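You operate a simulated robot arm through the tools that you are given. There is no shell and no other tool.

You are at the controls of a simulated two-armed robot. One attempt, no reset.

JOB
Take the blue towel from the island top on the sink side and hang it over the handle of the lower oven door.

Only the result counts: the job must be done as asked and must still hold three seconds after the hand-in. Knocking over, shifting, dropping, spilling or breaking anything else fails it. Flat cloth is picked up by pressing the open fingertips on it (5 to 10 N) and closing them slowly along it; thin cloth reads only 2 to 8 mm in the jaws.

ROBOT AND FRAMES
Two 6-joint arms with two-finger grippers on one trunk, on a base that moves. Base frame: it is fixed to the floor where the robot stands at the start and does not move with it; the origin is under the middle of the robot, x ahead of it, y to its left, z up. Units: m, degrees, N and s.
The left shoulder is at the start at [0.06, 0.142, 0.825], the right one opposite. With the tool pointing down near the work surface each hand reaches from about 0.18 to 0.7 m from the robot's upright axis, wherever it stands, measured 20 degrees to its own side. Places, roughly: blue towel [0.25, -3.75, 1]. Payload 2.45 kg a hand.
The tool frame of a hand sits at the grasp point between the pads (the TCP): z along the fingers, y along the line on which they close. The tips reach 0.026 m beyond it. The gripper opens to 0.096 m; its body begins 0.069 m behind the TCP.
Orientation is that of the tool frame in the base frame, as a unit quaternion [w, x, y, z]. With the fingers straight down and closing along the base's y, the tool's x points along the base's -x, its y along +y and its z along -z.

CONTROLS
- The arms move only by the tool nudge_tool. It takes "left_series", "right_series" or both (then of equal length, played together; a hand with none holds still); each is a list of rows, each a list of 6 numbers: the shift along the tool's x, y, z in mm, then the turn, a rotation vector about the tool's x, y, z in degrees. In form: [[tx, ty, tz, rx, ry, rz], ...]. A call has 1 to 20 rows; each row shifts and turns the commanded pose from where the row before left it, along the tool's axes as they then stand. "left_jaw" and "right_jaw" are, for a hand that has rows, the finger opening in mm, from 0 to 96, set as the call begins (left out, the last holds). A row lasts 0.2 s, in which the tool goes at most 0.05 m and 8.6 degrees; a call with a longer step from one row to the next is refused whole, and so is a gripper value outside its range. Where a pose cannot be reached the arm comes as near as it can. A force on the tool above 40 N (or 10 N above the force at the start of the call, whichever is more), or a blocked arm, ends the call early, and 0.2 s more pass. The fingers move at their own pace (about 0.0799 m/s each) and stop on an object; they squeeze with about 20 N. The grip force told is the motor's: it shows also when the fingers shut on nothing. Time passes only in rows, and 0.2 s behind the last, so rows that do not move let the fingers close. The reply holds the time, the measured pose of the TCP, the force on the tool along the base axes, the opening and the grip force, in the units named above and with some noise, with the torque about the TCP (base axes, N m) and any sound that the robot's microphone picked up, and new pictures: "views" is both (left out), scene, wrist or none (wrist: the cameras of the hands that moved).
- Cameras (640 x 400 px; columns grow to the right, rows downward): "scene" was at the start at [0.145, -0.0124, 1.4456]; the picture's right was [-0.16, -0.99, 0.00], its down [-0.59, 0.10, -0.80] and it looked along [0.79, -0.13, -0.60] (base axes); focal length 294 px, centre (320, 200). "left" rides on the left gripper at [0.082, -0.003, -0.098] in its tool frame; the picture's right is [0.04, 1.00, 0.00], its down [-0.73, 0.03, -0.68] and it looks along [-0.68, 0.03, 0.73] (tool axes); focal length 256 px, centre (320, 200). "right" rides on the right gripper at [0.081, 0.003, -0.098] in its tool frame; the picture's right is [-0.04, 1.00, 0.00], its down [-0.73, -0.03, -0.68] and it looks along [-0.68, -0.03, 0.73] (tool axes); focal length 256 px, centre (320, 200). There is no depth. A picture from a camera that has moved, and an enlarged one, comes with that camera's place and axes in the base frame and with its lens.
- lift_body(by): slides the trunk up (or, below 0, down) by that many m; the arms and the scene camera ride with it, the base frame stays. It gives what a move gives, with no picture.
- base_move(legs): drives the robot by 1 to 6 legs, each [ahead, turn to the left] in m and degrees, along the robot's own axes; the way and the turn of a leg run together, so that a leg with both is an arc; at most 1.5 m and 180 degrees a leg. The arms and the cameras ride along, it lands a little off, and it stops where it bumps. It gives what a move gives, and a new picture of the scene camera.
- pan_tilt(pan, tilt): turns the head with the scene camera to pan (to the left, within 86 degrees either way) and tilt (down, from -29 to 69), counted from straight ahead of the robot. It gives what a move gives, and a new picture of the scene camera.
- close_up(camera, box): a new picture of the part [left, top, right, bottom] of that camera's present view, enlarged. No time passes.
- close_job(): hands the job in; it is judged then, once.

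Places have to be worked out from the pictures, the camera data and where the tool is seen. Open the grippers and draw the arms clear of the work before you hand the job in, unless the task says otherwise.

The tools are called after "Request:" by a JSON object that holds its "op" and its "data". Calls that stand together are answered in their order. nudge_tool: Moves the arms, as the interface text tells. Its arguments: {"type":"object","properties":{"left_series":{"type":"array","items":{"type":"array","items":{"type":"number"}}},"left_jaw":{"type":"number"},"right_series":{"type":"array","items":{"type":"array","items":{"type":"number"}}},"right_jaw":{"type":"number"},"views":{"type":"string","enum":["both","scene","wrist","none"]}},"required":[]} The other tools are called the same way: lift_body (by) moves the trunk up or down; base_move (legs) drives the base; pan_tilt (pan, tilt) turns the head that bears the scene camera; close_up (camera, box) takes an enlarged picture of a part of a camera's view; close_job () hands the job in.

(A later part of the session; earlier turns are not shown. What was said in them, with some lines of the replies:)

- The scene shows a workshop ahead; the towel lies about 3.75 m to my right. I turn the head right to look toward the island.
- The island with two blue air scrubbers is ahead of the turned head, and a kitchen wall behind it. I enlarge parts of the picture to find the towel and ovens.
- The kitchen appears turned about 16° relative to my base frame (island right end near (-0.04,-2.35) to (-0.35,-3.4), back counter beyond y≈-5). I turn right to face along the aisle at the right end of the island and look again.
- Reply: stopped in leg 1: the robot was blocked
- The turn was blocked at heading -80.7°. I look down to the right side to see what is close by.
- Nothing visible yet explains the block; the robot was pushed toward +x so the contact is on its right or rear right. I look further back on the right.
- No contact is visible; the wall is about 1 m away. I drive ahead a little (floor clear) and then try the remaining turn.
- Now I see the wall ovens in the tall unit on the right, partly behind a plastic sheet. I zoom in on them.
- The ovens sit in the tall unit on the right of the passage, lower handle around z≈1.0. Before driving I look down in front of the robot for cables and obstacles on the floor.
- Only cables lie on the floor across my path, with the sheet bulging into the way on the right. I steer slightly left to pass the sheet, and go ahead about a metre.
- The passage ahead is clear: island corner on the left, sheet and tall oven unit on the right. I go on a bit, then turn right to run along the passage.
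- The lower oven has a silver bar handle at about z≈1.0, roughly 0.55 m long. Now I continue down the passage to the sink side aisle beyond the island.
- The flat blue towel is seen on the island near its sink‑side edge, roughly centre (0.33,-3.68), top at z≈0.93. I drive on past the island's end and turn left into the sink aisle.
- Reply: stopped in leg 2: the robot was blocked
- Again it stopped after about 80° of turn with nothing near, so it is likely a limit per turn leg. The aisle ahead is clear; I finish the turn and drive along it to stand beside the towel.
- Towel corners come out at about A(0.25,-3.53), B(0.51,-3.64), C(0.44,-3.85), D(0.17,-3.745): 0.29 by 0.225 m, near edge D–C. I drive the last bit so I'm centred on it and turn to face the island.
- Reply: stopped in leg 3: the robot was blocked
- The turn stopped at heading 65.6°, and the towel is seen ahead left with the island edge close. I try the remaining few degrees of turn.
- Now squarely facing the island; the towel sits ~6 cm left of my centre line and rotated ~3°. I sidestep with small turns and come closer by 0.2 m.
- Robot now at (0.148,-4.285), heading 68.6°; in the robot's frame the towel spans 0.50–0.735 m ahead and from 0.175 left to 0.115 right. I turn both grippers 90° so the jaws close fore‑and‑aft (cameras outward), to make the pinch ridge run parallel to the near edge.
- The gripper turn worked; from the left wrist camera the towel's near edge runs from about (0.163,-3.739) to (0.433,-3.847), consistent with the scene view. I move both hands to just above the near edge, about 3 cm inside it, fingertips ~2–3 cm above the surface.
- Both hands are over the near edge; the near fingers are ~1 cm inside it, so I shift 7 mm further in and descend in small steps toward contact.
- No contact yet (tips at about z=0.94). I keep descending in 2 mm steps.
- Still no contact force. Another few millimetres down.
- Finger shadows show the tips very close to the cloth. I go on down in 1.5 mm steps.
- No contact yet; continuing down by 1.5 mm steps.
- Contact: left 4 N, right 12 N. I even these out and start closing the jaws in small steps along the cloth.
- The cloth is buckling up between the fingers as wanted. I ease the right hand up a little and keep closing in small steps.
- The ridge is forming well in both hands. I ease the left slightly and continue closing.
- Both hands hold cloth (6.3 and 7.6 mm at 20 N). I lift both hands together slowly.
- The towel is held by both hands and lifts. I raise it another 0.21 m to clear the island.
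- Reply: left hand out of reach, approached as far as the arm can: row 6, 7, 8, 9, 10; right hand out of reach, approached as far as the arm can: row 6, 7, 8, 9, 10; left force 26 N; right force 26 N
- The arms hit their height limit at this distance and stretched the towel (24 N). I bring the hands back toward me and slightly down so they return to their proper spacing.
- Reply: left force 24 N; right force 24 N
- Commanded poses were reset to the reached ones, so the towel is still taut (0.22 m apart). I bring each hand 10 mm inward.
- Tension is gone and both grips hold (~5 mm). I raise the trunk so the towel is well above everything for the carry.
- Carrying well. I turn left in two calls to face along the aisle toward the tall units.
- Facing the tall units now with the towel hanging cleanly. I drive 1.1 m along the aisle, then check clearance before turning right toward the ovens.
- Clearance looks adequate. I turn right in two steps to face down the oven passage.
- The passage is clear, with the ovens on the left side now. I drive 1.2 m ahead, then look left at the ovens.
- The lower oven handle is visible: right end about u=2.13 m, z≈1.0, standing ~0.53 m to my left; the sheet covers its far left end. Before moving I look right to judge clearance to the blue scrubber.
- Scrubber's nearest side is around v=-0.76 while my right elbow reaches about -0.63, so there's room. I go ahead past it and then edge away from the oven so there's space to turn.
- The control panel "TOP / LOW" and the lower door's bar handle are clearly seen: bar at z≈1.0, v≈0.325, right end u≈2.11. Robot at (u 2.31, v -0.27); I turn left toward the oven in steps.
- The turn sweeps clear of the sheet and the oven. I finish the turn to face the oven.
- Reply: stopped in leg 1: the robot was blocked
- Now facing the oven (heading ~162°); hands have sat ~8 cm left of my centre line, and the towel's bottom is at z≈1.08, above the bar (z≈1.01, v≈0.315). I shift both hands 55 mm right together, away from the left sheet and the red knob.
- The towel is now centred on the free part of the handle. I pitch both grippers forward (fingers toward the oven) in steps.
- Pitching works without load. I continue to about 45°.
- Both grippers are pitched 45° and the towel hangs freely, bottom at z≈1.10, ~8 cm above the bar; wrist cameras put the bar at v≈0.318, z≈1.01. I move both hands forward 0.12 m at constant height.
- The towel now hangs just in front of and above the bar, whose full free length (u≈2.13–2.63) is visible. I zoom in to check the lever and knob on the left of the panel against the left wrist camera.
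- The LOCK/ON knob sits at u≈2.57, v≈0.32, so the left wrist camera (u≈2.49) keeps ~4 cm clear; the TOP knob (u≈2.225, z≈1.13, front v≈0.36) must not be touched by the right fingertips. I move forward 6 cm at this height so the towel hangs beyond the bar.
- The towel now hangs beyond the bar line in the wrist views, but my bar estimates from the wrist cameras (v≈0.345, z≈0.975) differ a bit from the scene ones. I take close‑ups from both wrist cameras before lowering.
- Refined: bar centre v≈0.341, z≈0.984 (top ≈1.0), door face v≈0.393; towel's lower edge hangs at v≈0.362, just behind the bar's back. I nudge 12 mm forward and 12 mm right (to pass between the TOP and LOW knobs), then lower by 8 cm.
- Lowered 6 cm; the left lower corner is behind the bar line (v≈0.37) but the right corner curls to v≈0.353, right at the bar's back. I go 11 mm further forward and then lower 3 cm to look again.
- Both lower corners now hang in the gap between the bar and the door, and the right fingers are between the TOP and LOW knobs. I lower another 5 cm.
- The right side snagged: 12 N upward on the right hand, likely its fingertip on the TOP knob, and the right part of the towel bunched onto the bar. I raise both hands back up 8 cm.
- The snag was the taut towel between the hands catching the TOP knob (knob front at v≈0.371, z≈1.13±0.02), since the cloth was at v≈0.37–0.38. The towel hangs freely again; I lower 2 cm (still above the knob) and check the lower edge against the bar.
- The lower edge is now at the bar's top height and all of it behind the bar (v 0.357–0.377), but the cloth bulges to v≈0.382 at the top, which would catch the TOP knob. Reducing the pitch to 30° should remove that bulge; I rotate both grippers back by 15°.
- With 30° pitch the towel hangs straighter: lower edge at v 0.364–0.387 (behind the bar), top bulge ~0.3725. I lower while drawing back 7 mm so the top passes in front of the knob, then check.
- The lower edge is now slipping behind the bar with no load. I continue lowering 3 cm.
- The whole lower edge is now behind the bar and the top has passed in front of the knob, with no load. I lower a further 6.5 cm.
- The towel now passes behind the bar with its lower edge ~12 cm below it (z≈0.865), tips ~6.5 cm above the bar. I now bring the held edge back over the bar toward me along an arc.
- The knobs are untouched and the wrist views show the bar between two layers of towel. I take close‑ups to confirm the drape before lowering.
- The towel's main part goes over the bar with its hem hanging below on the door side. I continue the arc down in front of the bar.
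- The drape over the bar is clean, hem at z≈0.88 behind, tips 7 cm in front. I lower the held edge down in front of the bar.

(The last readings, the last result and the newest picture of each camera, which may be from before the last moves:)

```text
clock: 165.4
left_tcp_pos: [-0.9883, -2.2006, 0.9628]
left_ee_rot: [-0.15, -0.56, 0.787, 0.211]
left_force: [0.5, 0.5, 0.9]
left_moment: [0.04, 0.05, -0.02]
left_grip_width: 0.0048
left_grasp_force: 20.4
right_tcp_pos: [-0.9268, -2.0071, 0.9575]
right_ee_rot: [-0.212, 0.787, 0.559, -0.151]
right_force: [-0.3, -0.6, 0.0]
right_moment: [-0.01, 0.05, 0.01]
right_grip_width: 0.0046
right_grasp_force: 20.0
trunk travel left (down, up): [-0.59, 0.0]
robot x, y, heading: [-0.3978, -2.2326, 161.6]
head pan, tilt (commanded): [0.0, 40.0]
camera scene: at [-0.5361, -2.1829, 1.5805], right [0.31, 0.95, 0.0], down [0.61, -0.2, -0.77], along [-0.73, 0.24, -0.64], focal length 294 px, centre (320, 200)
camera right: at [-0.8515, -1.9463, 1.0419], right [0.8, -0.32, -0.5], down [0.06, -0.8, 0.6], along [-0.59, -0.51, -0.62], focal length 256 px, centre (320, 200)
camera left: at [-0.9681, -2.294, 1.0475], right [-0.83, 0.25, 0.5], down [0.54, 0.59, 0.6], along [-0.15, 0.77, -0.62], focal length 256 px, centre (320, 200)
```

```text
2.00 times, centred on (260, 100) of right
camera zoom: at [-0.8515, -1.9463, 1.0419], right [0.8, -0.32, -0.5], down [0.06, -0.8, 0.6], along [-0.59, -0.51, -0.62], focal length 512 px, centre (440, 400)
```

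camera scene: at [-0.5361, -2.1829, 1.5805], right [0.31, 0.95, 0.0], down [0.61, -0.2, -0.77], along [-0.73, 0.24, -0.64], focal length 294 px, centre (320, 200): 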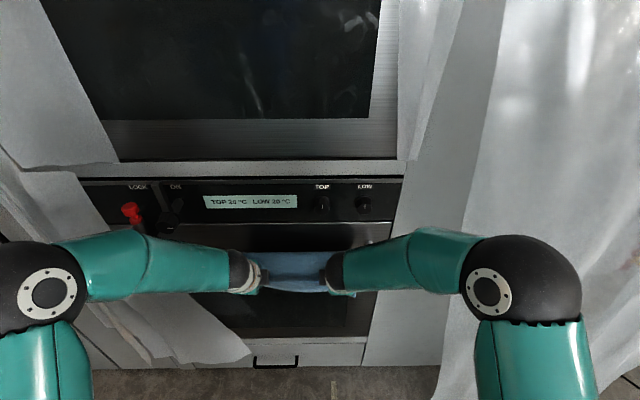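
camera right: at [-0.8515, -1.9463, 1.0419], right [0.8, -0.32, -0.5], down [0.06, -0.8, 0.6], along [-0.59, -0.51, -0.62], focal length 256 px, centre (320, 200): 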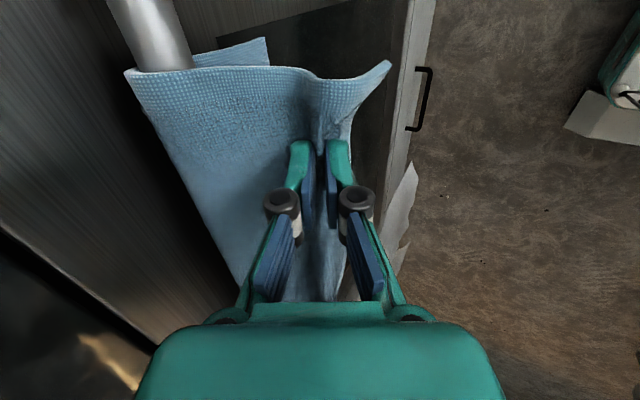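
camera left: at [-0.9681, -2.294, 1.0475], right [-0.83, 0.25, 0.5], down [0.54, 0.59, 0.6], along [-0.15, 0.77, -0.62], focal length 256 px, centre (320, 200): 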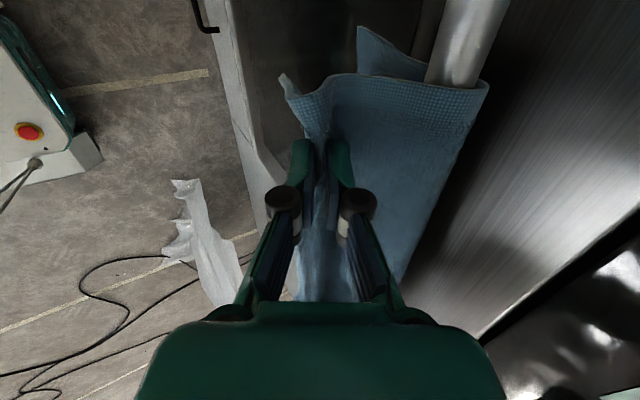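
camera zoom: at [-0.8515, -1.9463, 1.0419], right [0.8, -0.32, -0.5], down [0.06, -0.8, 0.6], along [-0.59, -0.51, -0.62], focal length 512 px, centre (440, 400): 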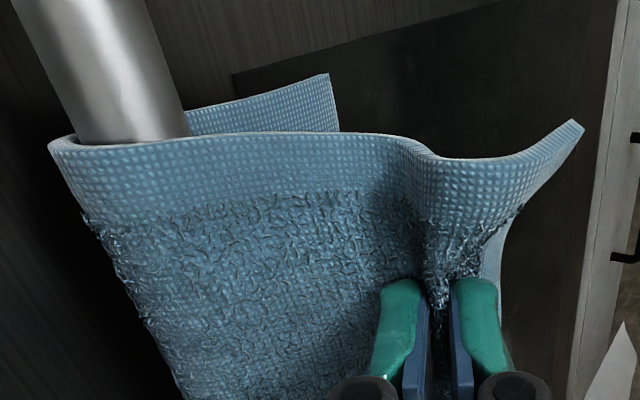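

The towel is well draped: hem behind at z≈0.875 and the held edge in front at z≈0.94. I pull the front down 1 cm more for balance, then open both jaws a little to release.

Request:
{"op": "nudge_tool", "data": {"left_series": [[0, -2.5, 4.33, 0, 0, 0], [0, -2.5, 4.33, 0, 0, 0], [0, 0, 0, 0, 0, 0], [0, 0, 0, 0, 0, 0]], "right_series": [[0, 2.5, 4.33, 0, 0, 0], [0, 2.5, 4.33, 0, 0, 0], [0, 0, 0, 0, 0, 0], [0, 0, 0, 0, 0, 0]], "views": "none"}}

Request:
{"op": "nudge_tool", "data": {"left_series": [[0, 0, 0, 0, 0, 0], [0, 0, 0, 0, 0, 0], [0, 0, 0, 0, 0, 0]], "right_series": [[0, 0, 0, 0, 0, 0], [0, 0, 0, 0, 0, 0], [0, 0, 0, 0, 0, 0]], "left_jaw": 16, "right_jaw": 16, "views": "both"}}

Request:
{"op": "close_up", "data": {"camera": "left", "box": [220, 0, 540, 200]}}

Request:
{"op": "close_up", "data": {"camera": "right", "box": [100, 0, 420, 200]}}

```text
clock: 166.4
left_tcp_pos: [-0.989, -2.2015, 0.9533]
left_ee_rot: [-0.15, -0.56, 0.787, 0.211]
left_force: [0.3, 0.4, -0.6]
left_moment: [0.03, 0.03, -0.02]
left_grip_width: 0.0045
left_grasp_force: 20.2
right_tcp_pos: [-0.9266, -2.0073, 0.9476]
right_ee_rot: [-0.211, 0.787, 0.56, -0.152]
right_force: [0.1, -0.8, 0.6]
right_moment: [0.01, 0.07, -0.01]
right_grip_width: 0.0043
right_grasp_force: 20.3
trunk travel left (down, up): [-0.59, 0.0]
robot x, y, heading: [-0.3944, -2.2324, 161.5]
head pan, tilt (commanded): [0.0, 40.0]
```

```text
clock: 167.2
left_tcp_pos: [-0.9888, -2.2013, 0.9541]
left_ee_rot: [-0.15, -0.56, 0.787, 0.211]
left_force: [0.3, -0.4, -0.3]
left_moment: [-0.01, 0.0, 0.02]
left_grip_width: 0.0161
left_grasp_force: 0.1
right_tcp_pos: [-0.927, -2.0075, 0.9482]
right_ee_rot: [-0.211, 0.787, 0.559, -0.151]
right_force: [0.1, 0.8, 0.1]
right_moment: [-0.06, 0.0, 0.02]
right_grip_width: 0.0161
right_grasp_force: 0.1
trunk travel left (down, up): [-0.59, 0.0]
robot x, y, heading: [-0.3982, -2.2283, 161.9]
head pan, tilt (commanded): [0.0, 40.0]
camera scene: at [-0.5367, -2.1828, 1.5804], right [0.31, 0.95, 0.0], down [0.61, -0.2, -0.77], along [-0.73, 0.24, -0.64], focal length 294 px, centre (320, 200)
camera right: at [-0.8512, -1.9468, 1.0316], right [0.8, -0.32, -0.5], down [0.06, -0.8, 0.6], along [-0.59, -0.51, -0.62], focal length 256 px, centre (320, 200)
camera left: at [-0.9683, -2.2942, 1.0377], right [-0.83, 0.25, 0.5], down [0.54, 0.59, 0.6], along [-0.15, 0.77, -0.62], focal length 256 px, centre (320, 200)
```

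scene: 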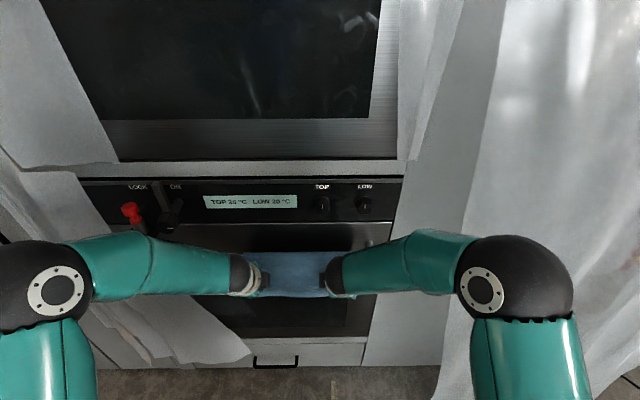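
right: 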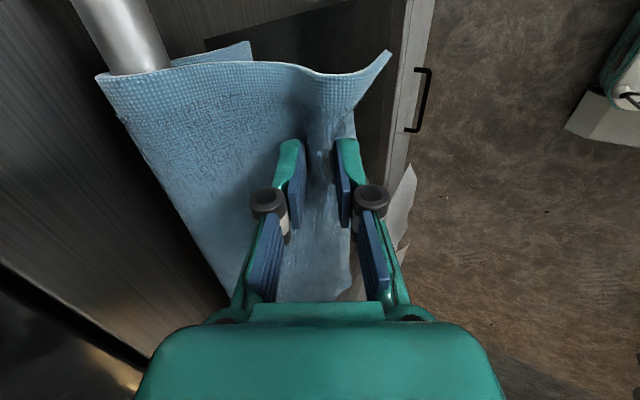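
left: 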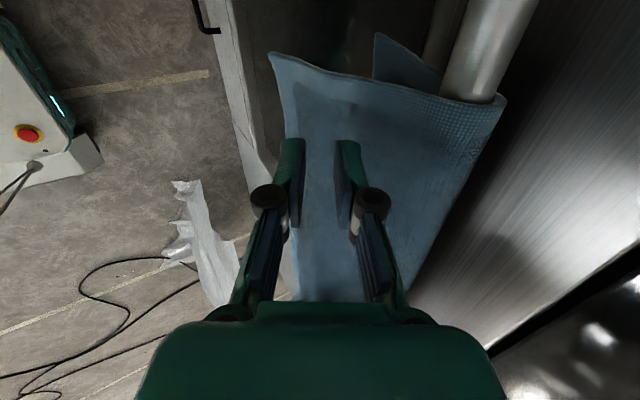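

```text
2.00 times, centred on (380, 100) of left
camera zoom: at [-0.9683, -2.2942, 1.0377], right [-0.83, 0.25, 0.5], down [0.54, 0.59, 0.6], along [-0.15, 0.77, -0.62], focal length 512 px, centre (200, 400)
```

zoom: 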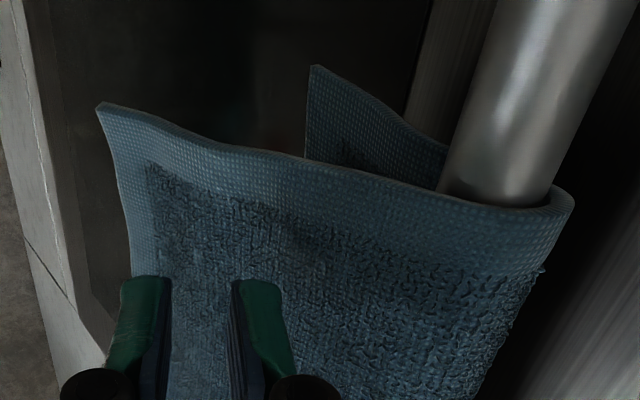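

```text
2.00 times, centred on (260, 100) of right
camera zoom: at [-0.8512, -1.9468, 1.0316], right [0.8, -0.32, -0.5], down [0.06, -0.8, 0.6], along [-0.59, -0.51, -0.62], focal length 512 px, centre (440, 400)
```

zoom: 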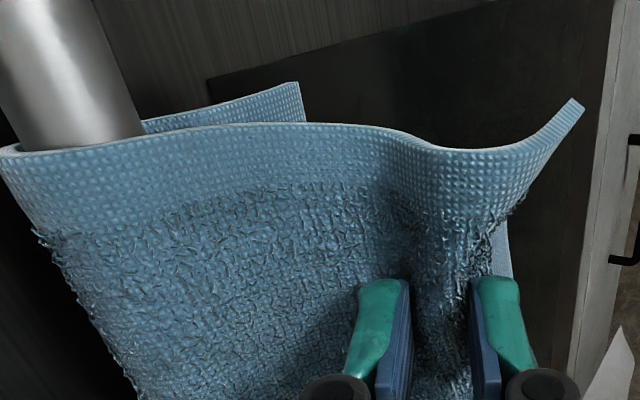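

Both jaws are open and the towel hangs over the bar (front edge z≈0.85, back hem z≈0.885). I withdraw the fingers along their own axis (up and back) to slip off the cloth.

Request:
{"op": "nudge_tool", "data": {"left_series": [[0, 0, -6, 0, 0, 0], [0, 0, -6, 0, 0, 0], [0, 0, -6, 0, 0, 0], [0, 0, -6, 0, 0, 0], [0, 0, -6, 0, 0, 0], [0, 0, 0, 0, 0, 0]], "right_series": [[0, 0, -6, 0, 0, 0], [0, 0, -6, 0, 0, 0], [0, 0, -6, 0, 0, 0], [0, 0, -6, 0, 0, 0], [0, 0, -6, 0, 0, 0], [0, 0, 0, 0, 0, 0]], "left_jaw": 22, "right_jaw": 22, "views": "both"}}

Request:
{"op": "close_up", "data": {"camera": "left", "box": [220, 0, 540, 200]}}

Request:
{"op": "close_up", "data": {"camera": "right", "box": [100, 0, 420, 200]}}

```text
clock: 168.6
left_tcp_pos: [-0.9741, -2.2059, 0.9782]
left_ee_rot: [-0.149, -0.56, 0.788, 0.21]
left_force: [-0.5, 0.2, 0.3]
left_moment: [-0.02, 0.01, -0.01]
left_grip_width: 0.0218
left_grasp_force: 0.1
right_tcp_pos: [-0.9134, -2.0122, 0.974]
right_ee_rot: [-0.211, 0.787, 0.559, -0.151]
right_force: [-0.2, 0.0, -0.6]
right_moment: [0.01, 0.0, 0.0]
right_grip_width: 0.0221
right_grasp_force: 0.0
trunk travel left (down, up): [-0.59, 0.0]
robot x, y, heading: [-0.3945, -2.2318, 161.7]
head pan, tilt (commanded): [0.0, 40.0]
camera scene: at [-0.5369, -2.1827, 1.5804], right [0.31, 0.95, 0.0], down [0.61, -0.2, -0.77], along [-0.73, 0.24, -0.64], focal length 294 px, centre (320, 200)
camera right: at [-0.8375, -1.9507, 1.0587], right [0.8, -0.32, -0.5], down [0.06, -0.8, 0.6], along [-0.59, -0.51, -0.62], focal length 256 px, centre (320, 200)
camera left: at [-0.9539, -2.2991, 1.0627], right [-0.83, 0.25, 0.5], down [0.54, 0.59, 0.6], along [-0.15, 0.77, -0.62], focal length 256 px, centre (320, 200)
```

scene: 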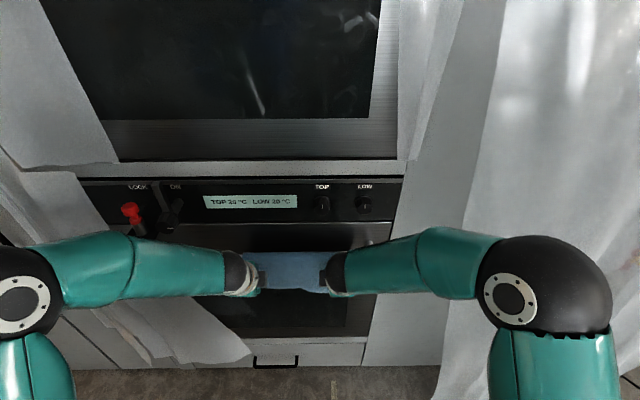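
right: 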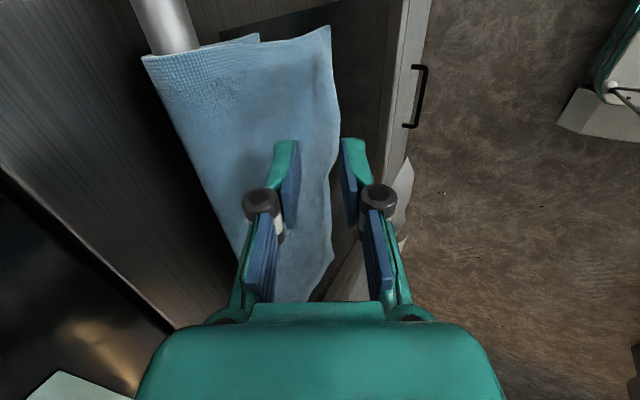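
left: 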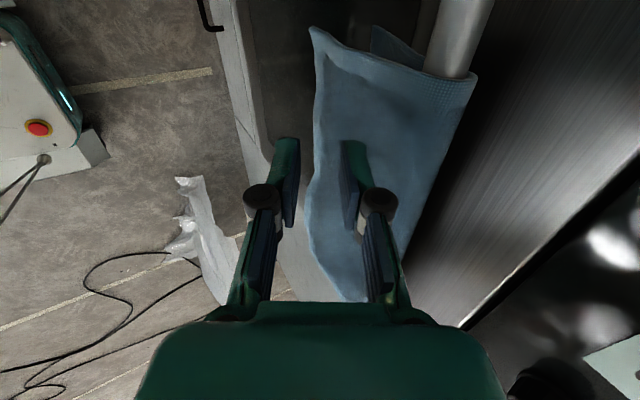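

```text
2.00 times, centred on (380, 100) of left
camera zoom: at [-0.9539, -2.2991, 1.0627], right [-0.83, 0.25, 0.5], down [0.54, 0.59, 0.6], along [-0.15, 0.77, -0.62], focal length 512 px, centre (200, 400)
```

zoom: 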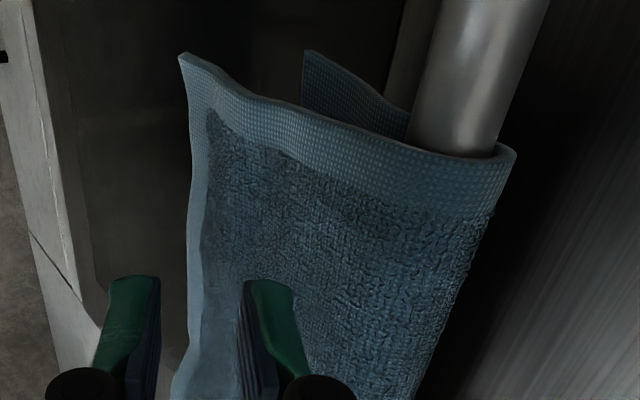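

```text
2.00 times, centred on (260, 100) of right
camera zoom: at [-0.8375, -1.9507, 1.0587], right [0.8, -0.32, -0.5], down [0.06, -0.8, 0.6], along [-0.59, -0.51, -0.62], focal length 512 px, centre (440, 400)
```

zoom: 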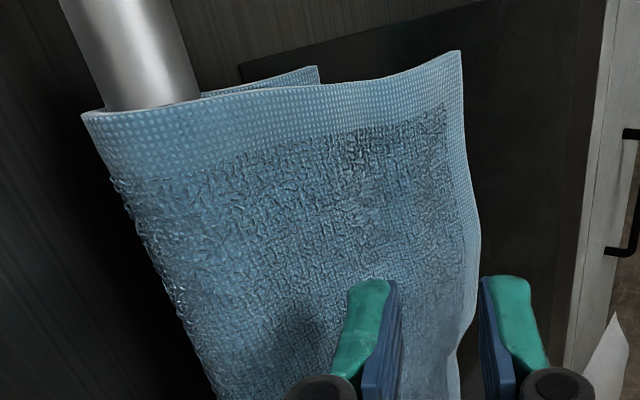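

The towel is fully off the fingers and hangs over the bar on both sides. I draw both hands straight back away from it.

Request:
{"op": "nudge_tool", "data": {"left_series": [[0, -8.66, -5, 0, 0, 0], [0, -8.66, -5, 0, 0, 0], [0, -13, -7.5, 0, 0, 0], [0, -13, -7.5, 0, 0, 0], [0, -13, -7.5, 0, 0, 0], [0, -13, -7.5, 0, 0, 0], [0, -13, -7.5, 0, 0, 0], [0, -13, -7.5, 0, 0, 0], [0, -13, -7.5, 0, 0, 0], [0, -13, -7.5, 0, 0, 0]], "right_series": [[0, 8.66, -5, 0, 0, 0], [0, 8.66, -5, 0, 0, 0], [0, 13, -7.5, 0, 0, 0], [0, 13, -7.5, 0, 0, 0], [0, 13, -7.5, 0, 0, 0], [0, 13, -7.5, 0, 0, 0], [0, 13, -7.5, 0, 0, 0], [0, 13, -7.5, 0, 0, 0], [0, 13, -7.5, 0, 0, 0], [0, 13, -7.5, 0, 0, 0]], "views": "both"}}

Request:
{"op": "close_up", "data": {"camera": "scene", "box": [160, 180, 420, 340]}}

```text
clock: 170.8
left_tcp_pos: [-0.8411, -2.2512, 0.9799]
left_ee_rot: [-0.15, -0.56, 0.787, 0.211]
left_force: [0.1, 0.8, 0.1]
left_moment: [-0.01, 0.03, 0.03]
left_grip_width: 0.0222
left_grasp_force: 0.0
right_tcp_pos: [-0.78, -2.0594, 0.9731]
right_ee_rot: [-0.212, 0.787, 0.559, -0.151]
right_force: [1.8, 0.9, -0.7]
right_moment: [-0.01, 0.02, -0.01]
right_grip_width: 0.0221
right_grasp_force: 0.1
trunk travel left (down, up): [-0.59, 0.0]
robot x, y, heading: [-0.3978, -2.2292, 161.9]
head pan, tilt (commanded): [0.0, 40.0]
camera scene: at [-0.5355, -2.1832, 1.5805], right [0.31, 0.95, 0.0], down [0.61, -0.2, -0.77], along [-0.73, 0.24, -0.64], focal length 294 px, centre (320, 200)
camera right: at [-0.7041, -1.9978, 1.0583], right [0.8, -0.32, -0.5], down [0.06, -0.8, 0.6], along [-0.59, -0.51, -0.62], focal length 256 px, centre (320, 200)
camera left: at [-0.8208, -2.3446, 1.0642], right [-0.83, 0.25, 0.5], down [0.54, 0.59, 0.6], along [-0.15, 0.77, -0.62], focal length 256 px, centre (320, 200)
```

scene: 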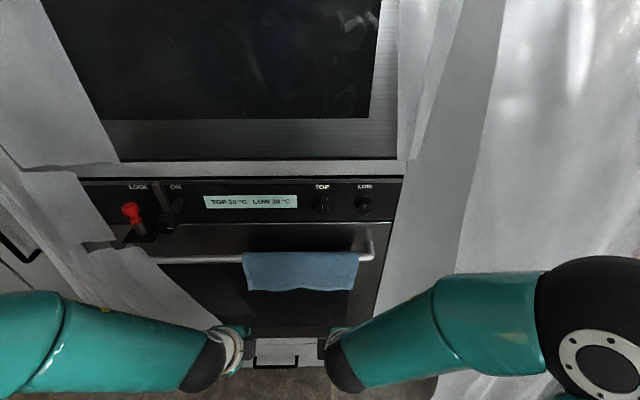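
right: 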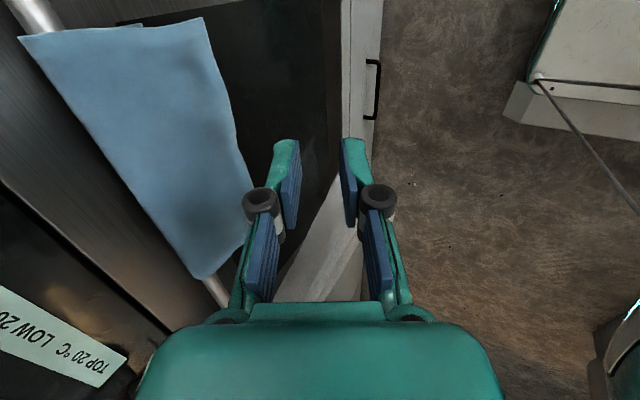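
left: 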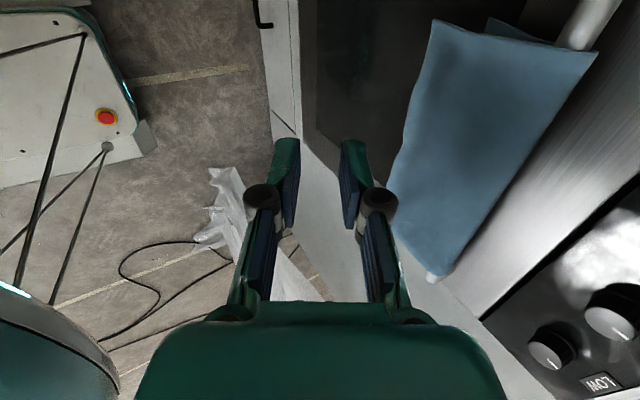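

```text
2.46 times, centred on (290, 260) of scene
camera zoom: at [-0.5355, -2.1832, 1.5805], right [0.31, 0.95, 0.0], down [0.61, -0.2, -0.77], along [-0.73, 0.24, -0.64], focal length 724 px, centre (394, 52)
```

zoom: 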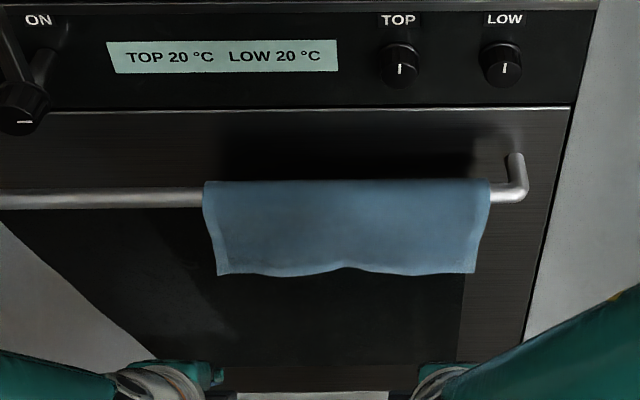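

The towel hangs neatly over the lower oven's handle, knobs unchanged. I open the grippers fully, wait a couple of seconds, and check that the towel isn't sliding.

Request:
{"op": "nudge_tool", "data": {"left_series": [[0, -8.66, -5, 0, 0, 0], [0, -8.66, -5, 0, 0, 0], [0, 0, 0, 0, 0, 0], [0, 0, 0, 0, 0, 0], [0, 0, 0, 0, 0, 0], [0, 0, 0, 0, 0, 0], [0, 0, 0, 0, 0, 0], [0, 0, 0, 0, 0, 0], [0, 0, 0, 0, 0, 0], [0, 0, 0, 0, 0, 0], [0, 0, 0, 0, 0, 0], [0, 0, 0, 0, 0, 0], [0, 0, 0, 0, 0, 0], [0, 0, 0, 0, 0, 0], [0, 0, 0, 0, 0, 0]], "right_series": [[0, 8.66, -5, 0, 0, 0], [0, 8.66, -5, 0, 0, 0], [0, 0, 0, 0, 0, 0], [0, 0, 0, 0, 0, 0], [0, 0, 0, 0, 0, 0], [0, 0, 0, 0, 0, 0], [0, 0, 0, 0, 0, 0], [0, 0, 0, 0, 0, 0], [0, 0, 0, 0, 0, 0], [0, 0, 0, 0, 0, 0], [0, 0, 0, 0, 0, 0], [0, 0, 0, 0, 0, 0], [0, 0, 0, 0, 0, 0], [0, 0, 0, 0, 0, 0], [0, 0, 0, 0, 0, 0]], "left_jaw": 96, "right_jaw": 96, "views": "both"}}

Request:
{"op": "close_up", "data": {"camera": "scene", "box": [160, 180, 420, 340]}}

Request:
{"op": "close_up", "data": {"camera": "left", "box": [360, 0, 640, 175]}}

```text
clock: 174.0
left_tcp_pos: [-0.835, -2.2516, 0.9831]
left_ee_rot: [-0.149, -0.56, 0.787, 0.21]
left_force: [-0.8, 0.2, 0.0]
left_moment: [-0.07, 0.01, -0.03]
left_grip_width: 0.096
left_grasp_force: 0.1
left hand out of reach, approached as far as the arm can: row 1, 2
right_tcp_pos: [-0.7627, -2.064, 0.9733]
right_ee_rot: [-0.211, 0.787, 0.559, -0.152]
right_force: [0.2, 0.3, 0.2]
right_moment: [0.02, -0.01, -0.01]
right_grip_width: 0.0957
right_grasp_force: 0.0
trunk travel left (down, up): [-0.59, 0.0]
robot x, y, heading: [-0.3954, -2.2295, 161.9]
head pan, tilt (commanded): [0.0, 40.0]
camera scene: at [-0.5363, -2.1829, 1.5804], right [0.31, 0.95, 0.0], down [0.61, -0.2, -0.77], along [-0.73, 0.24, -0.64], focal length 294 px, centre (320, 200)
camera right: at [-0.6862, -2.003, 1.0573], right [0.8, -0.32, -0.5], down [0.06, -0.8, 0.6], along [-0.59, -0.51, -0.62], focal length 256 px, centre (320, 200)
camera left: at [-0.8148, -2.3445, 1.0675], right [-0.83, 0.25, 0.5], down [0.54, 0.59, 0.6], along [-0.15, 0.77, -0.62], focal length 256 px, centre (320, 200)
```

scene: 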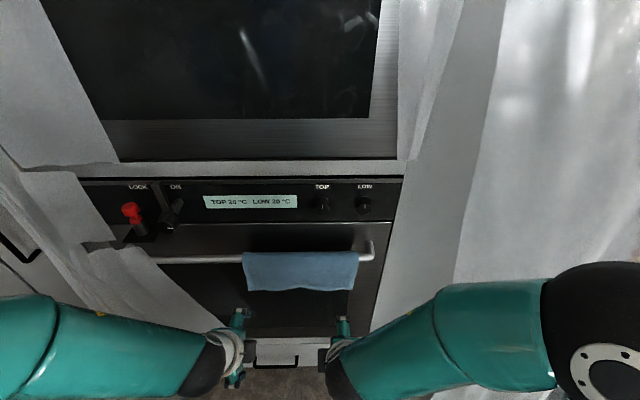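
right: 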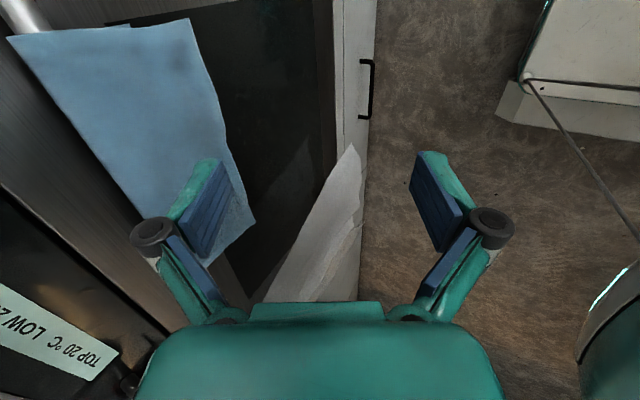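
left: 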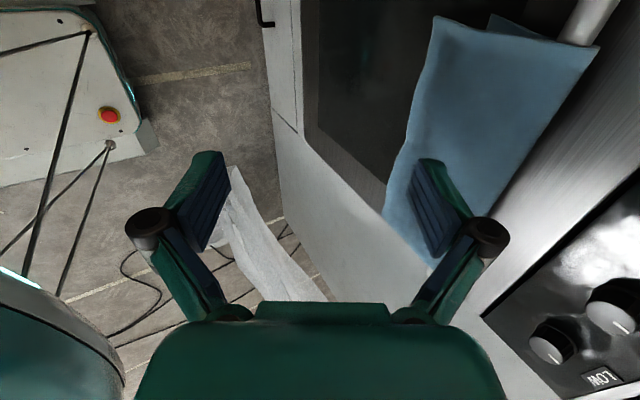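

```text
2.46 times, centred on (290, 260) of scene
camera zoom: at [-0.5363, -2.1829, 1.5804], right [0.31, 0.95, 0.0], down [0.61, -0.2, -0.77], along [-0.73, 0.24, -0.64], focal length 724 px, centre (394, 52)
```

zoom: 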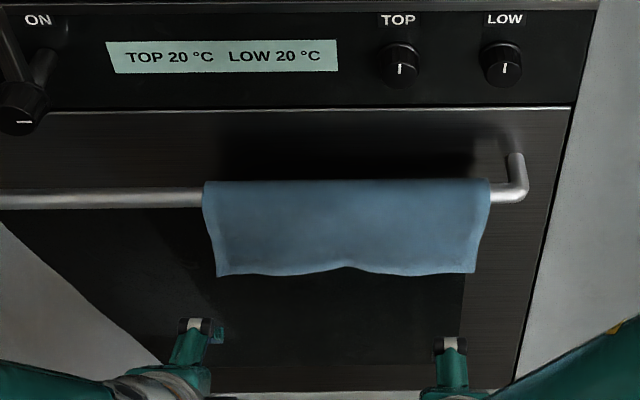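

```text
2.29 times, centred on (500, 88) of left
camera zoom: at [-0.8148, -2.3445, 1.0675], right [-0.83, 0.25, 0.5], down [0.54, 0.59, 0.6], along [-0.15, 0.77, -0.62], focal length 585 px, centre (-91, 457)
```

zoom: 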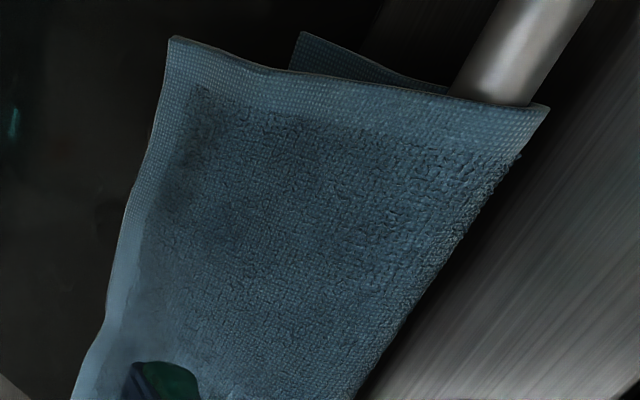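

Over three seconds nothing has shifted: the towel hangs steadily over the bar with both sides down, grippers are open and about 12 cm or more clear of it. I hand the job in.

Request:
{"op": "close_job", "data": {}}

```text
The job is handed in.
```

The blue towel is hanging over the bar handle of the lower oven door, with roughly 14 cm in front and 11 cm behind. I watched it for about three seconds after letting go and it did not slide. Both grippers were open and the hands clear of the towel when I handed in.

- **Snag while hanging:** On the first try the towel caught on the TOP oven knob (about 12 N on the right hand). I backed off and went in again. In the last pictures both knobs point straight up. I had no clear view of the TOP knob before the snag, so I can't rule out a small turn.
- **Base stops:** The base reported "blocked" on four turns. I never saw anything touching the robot, and each time a later move went through, but I couldn't see behind it.
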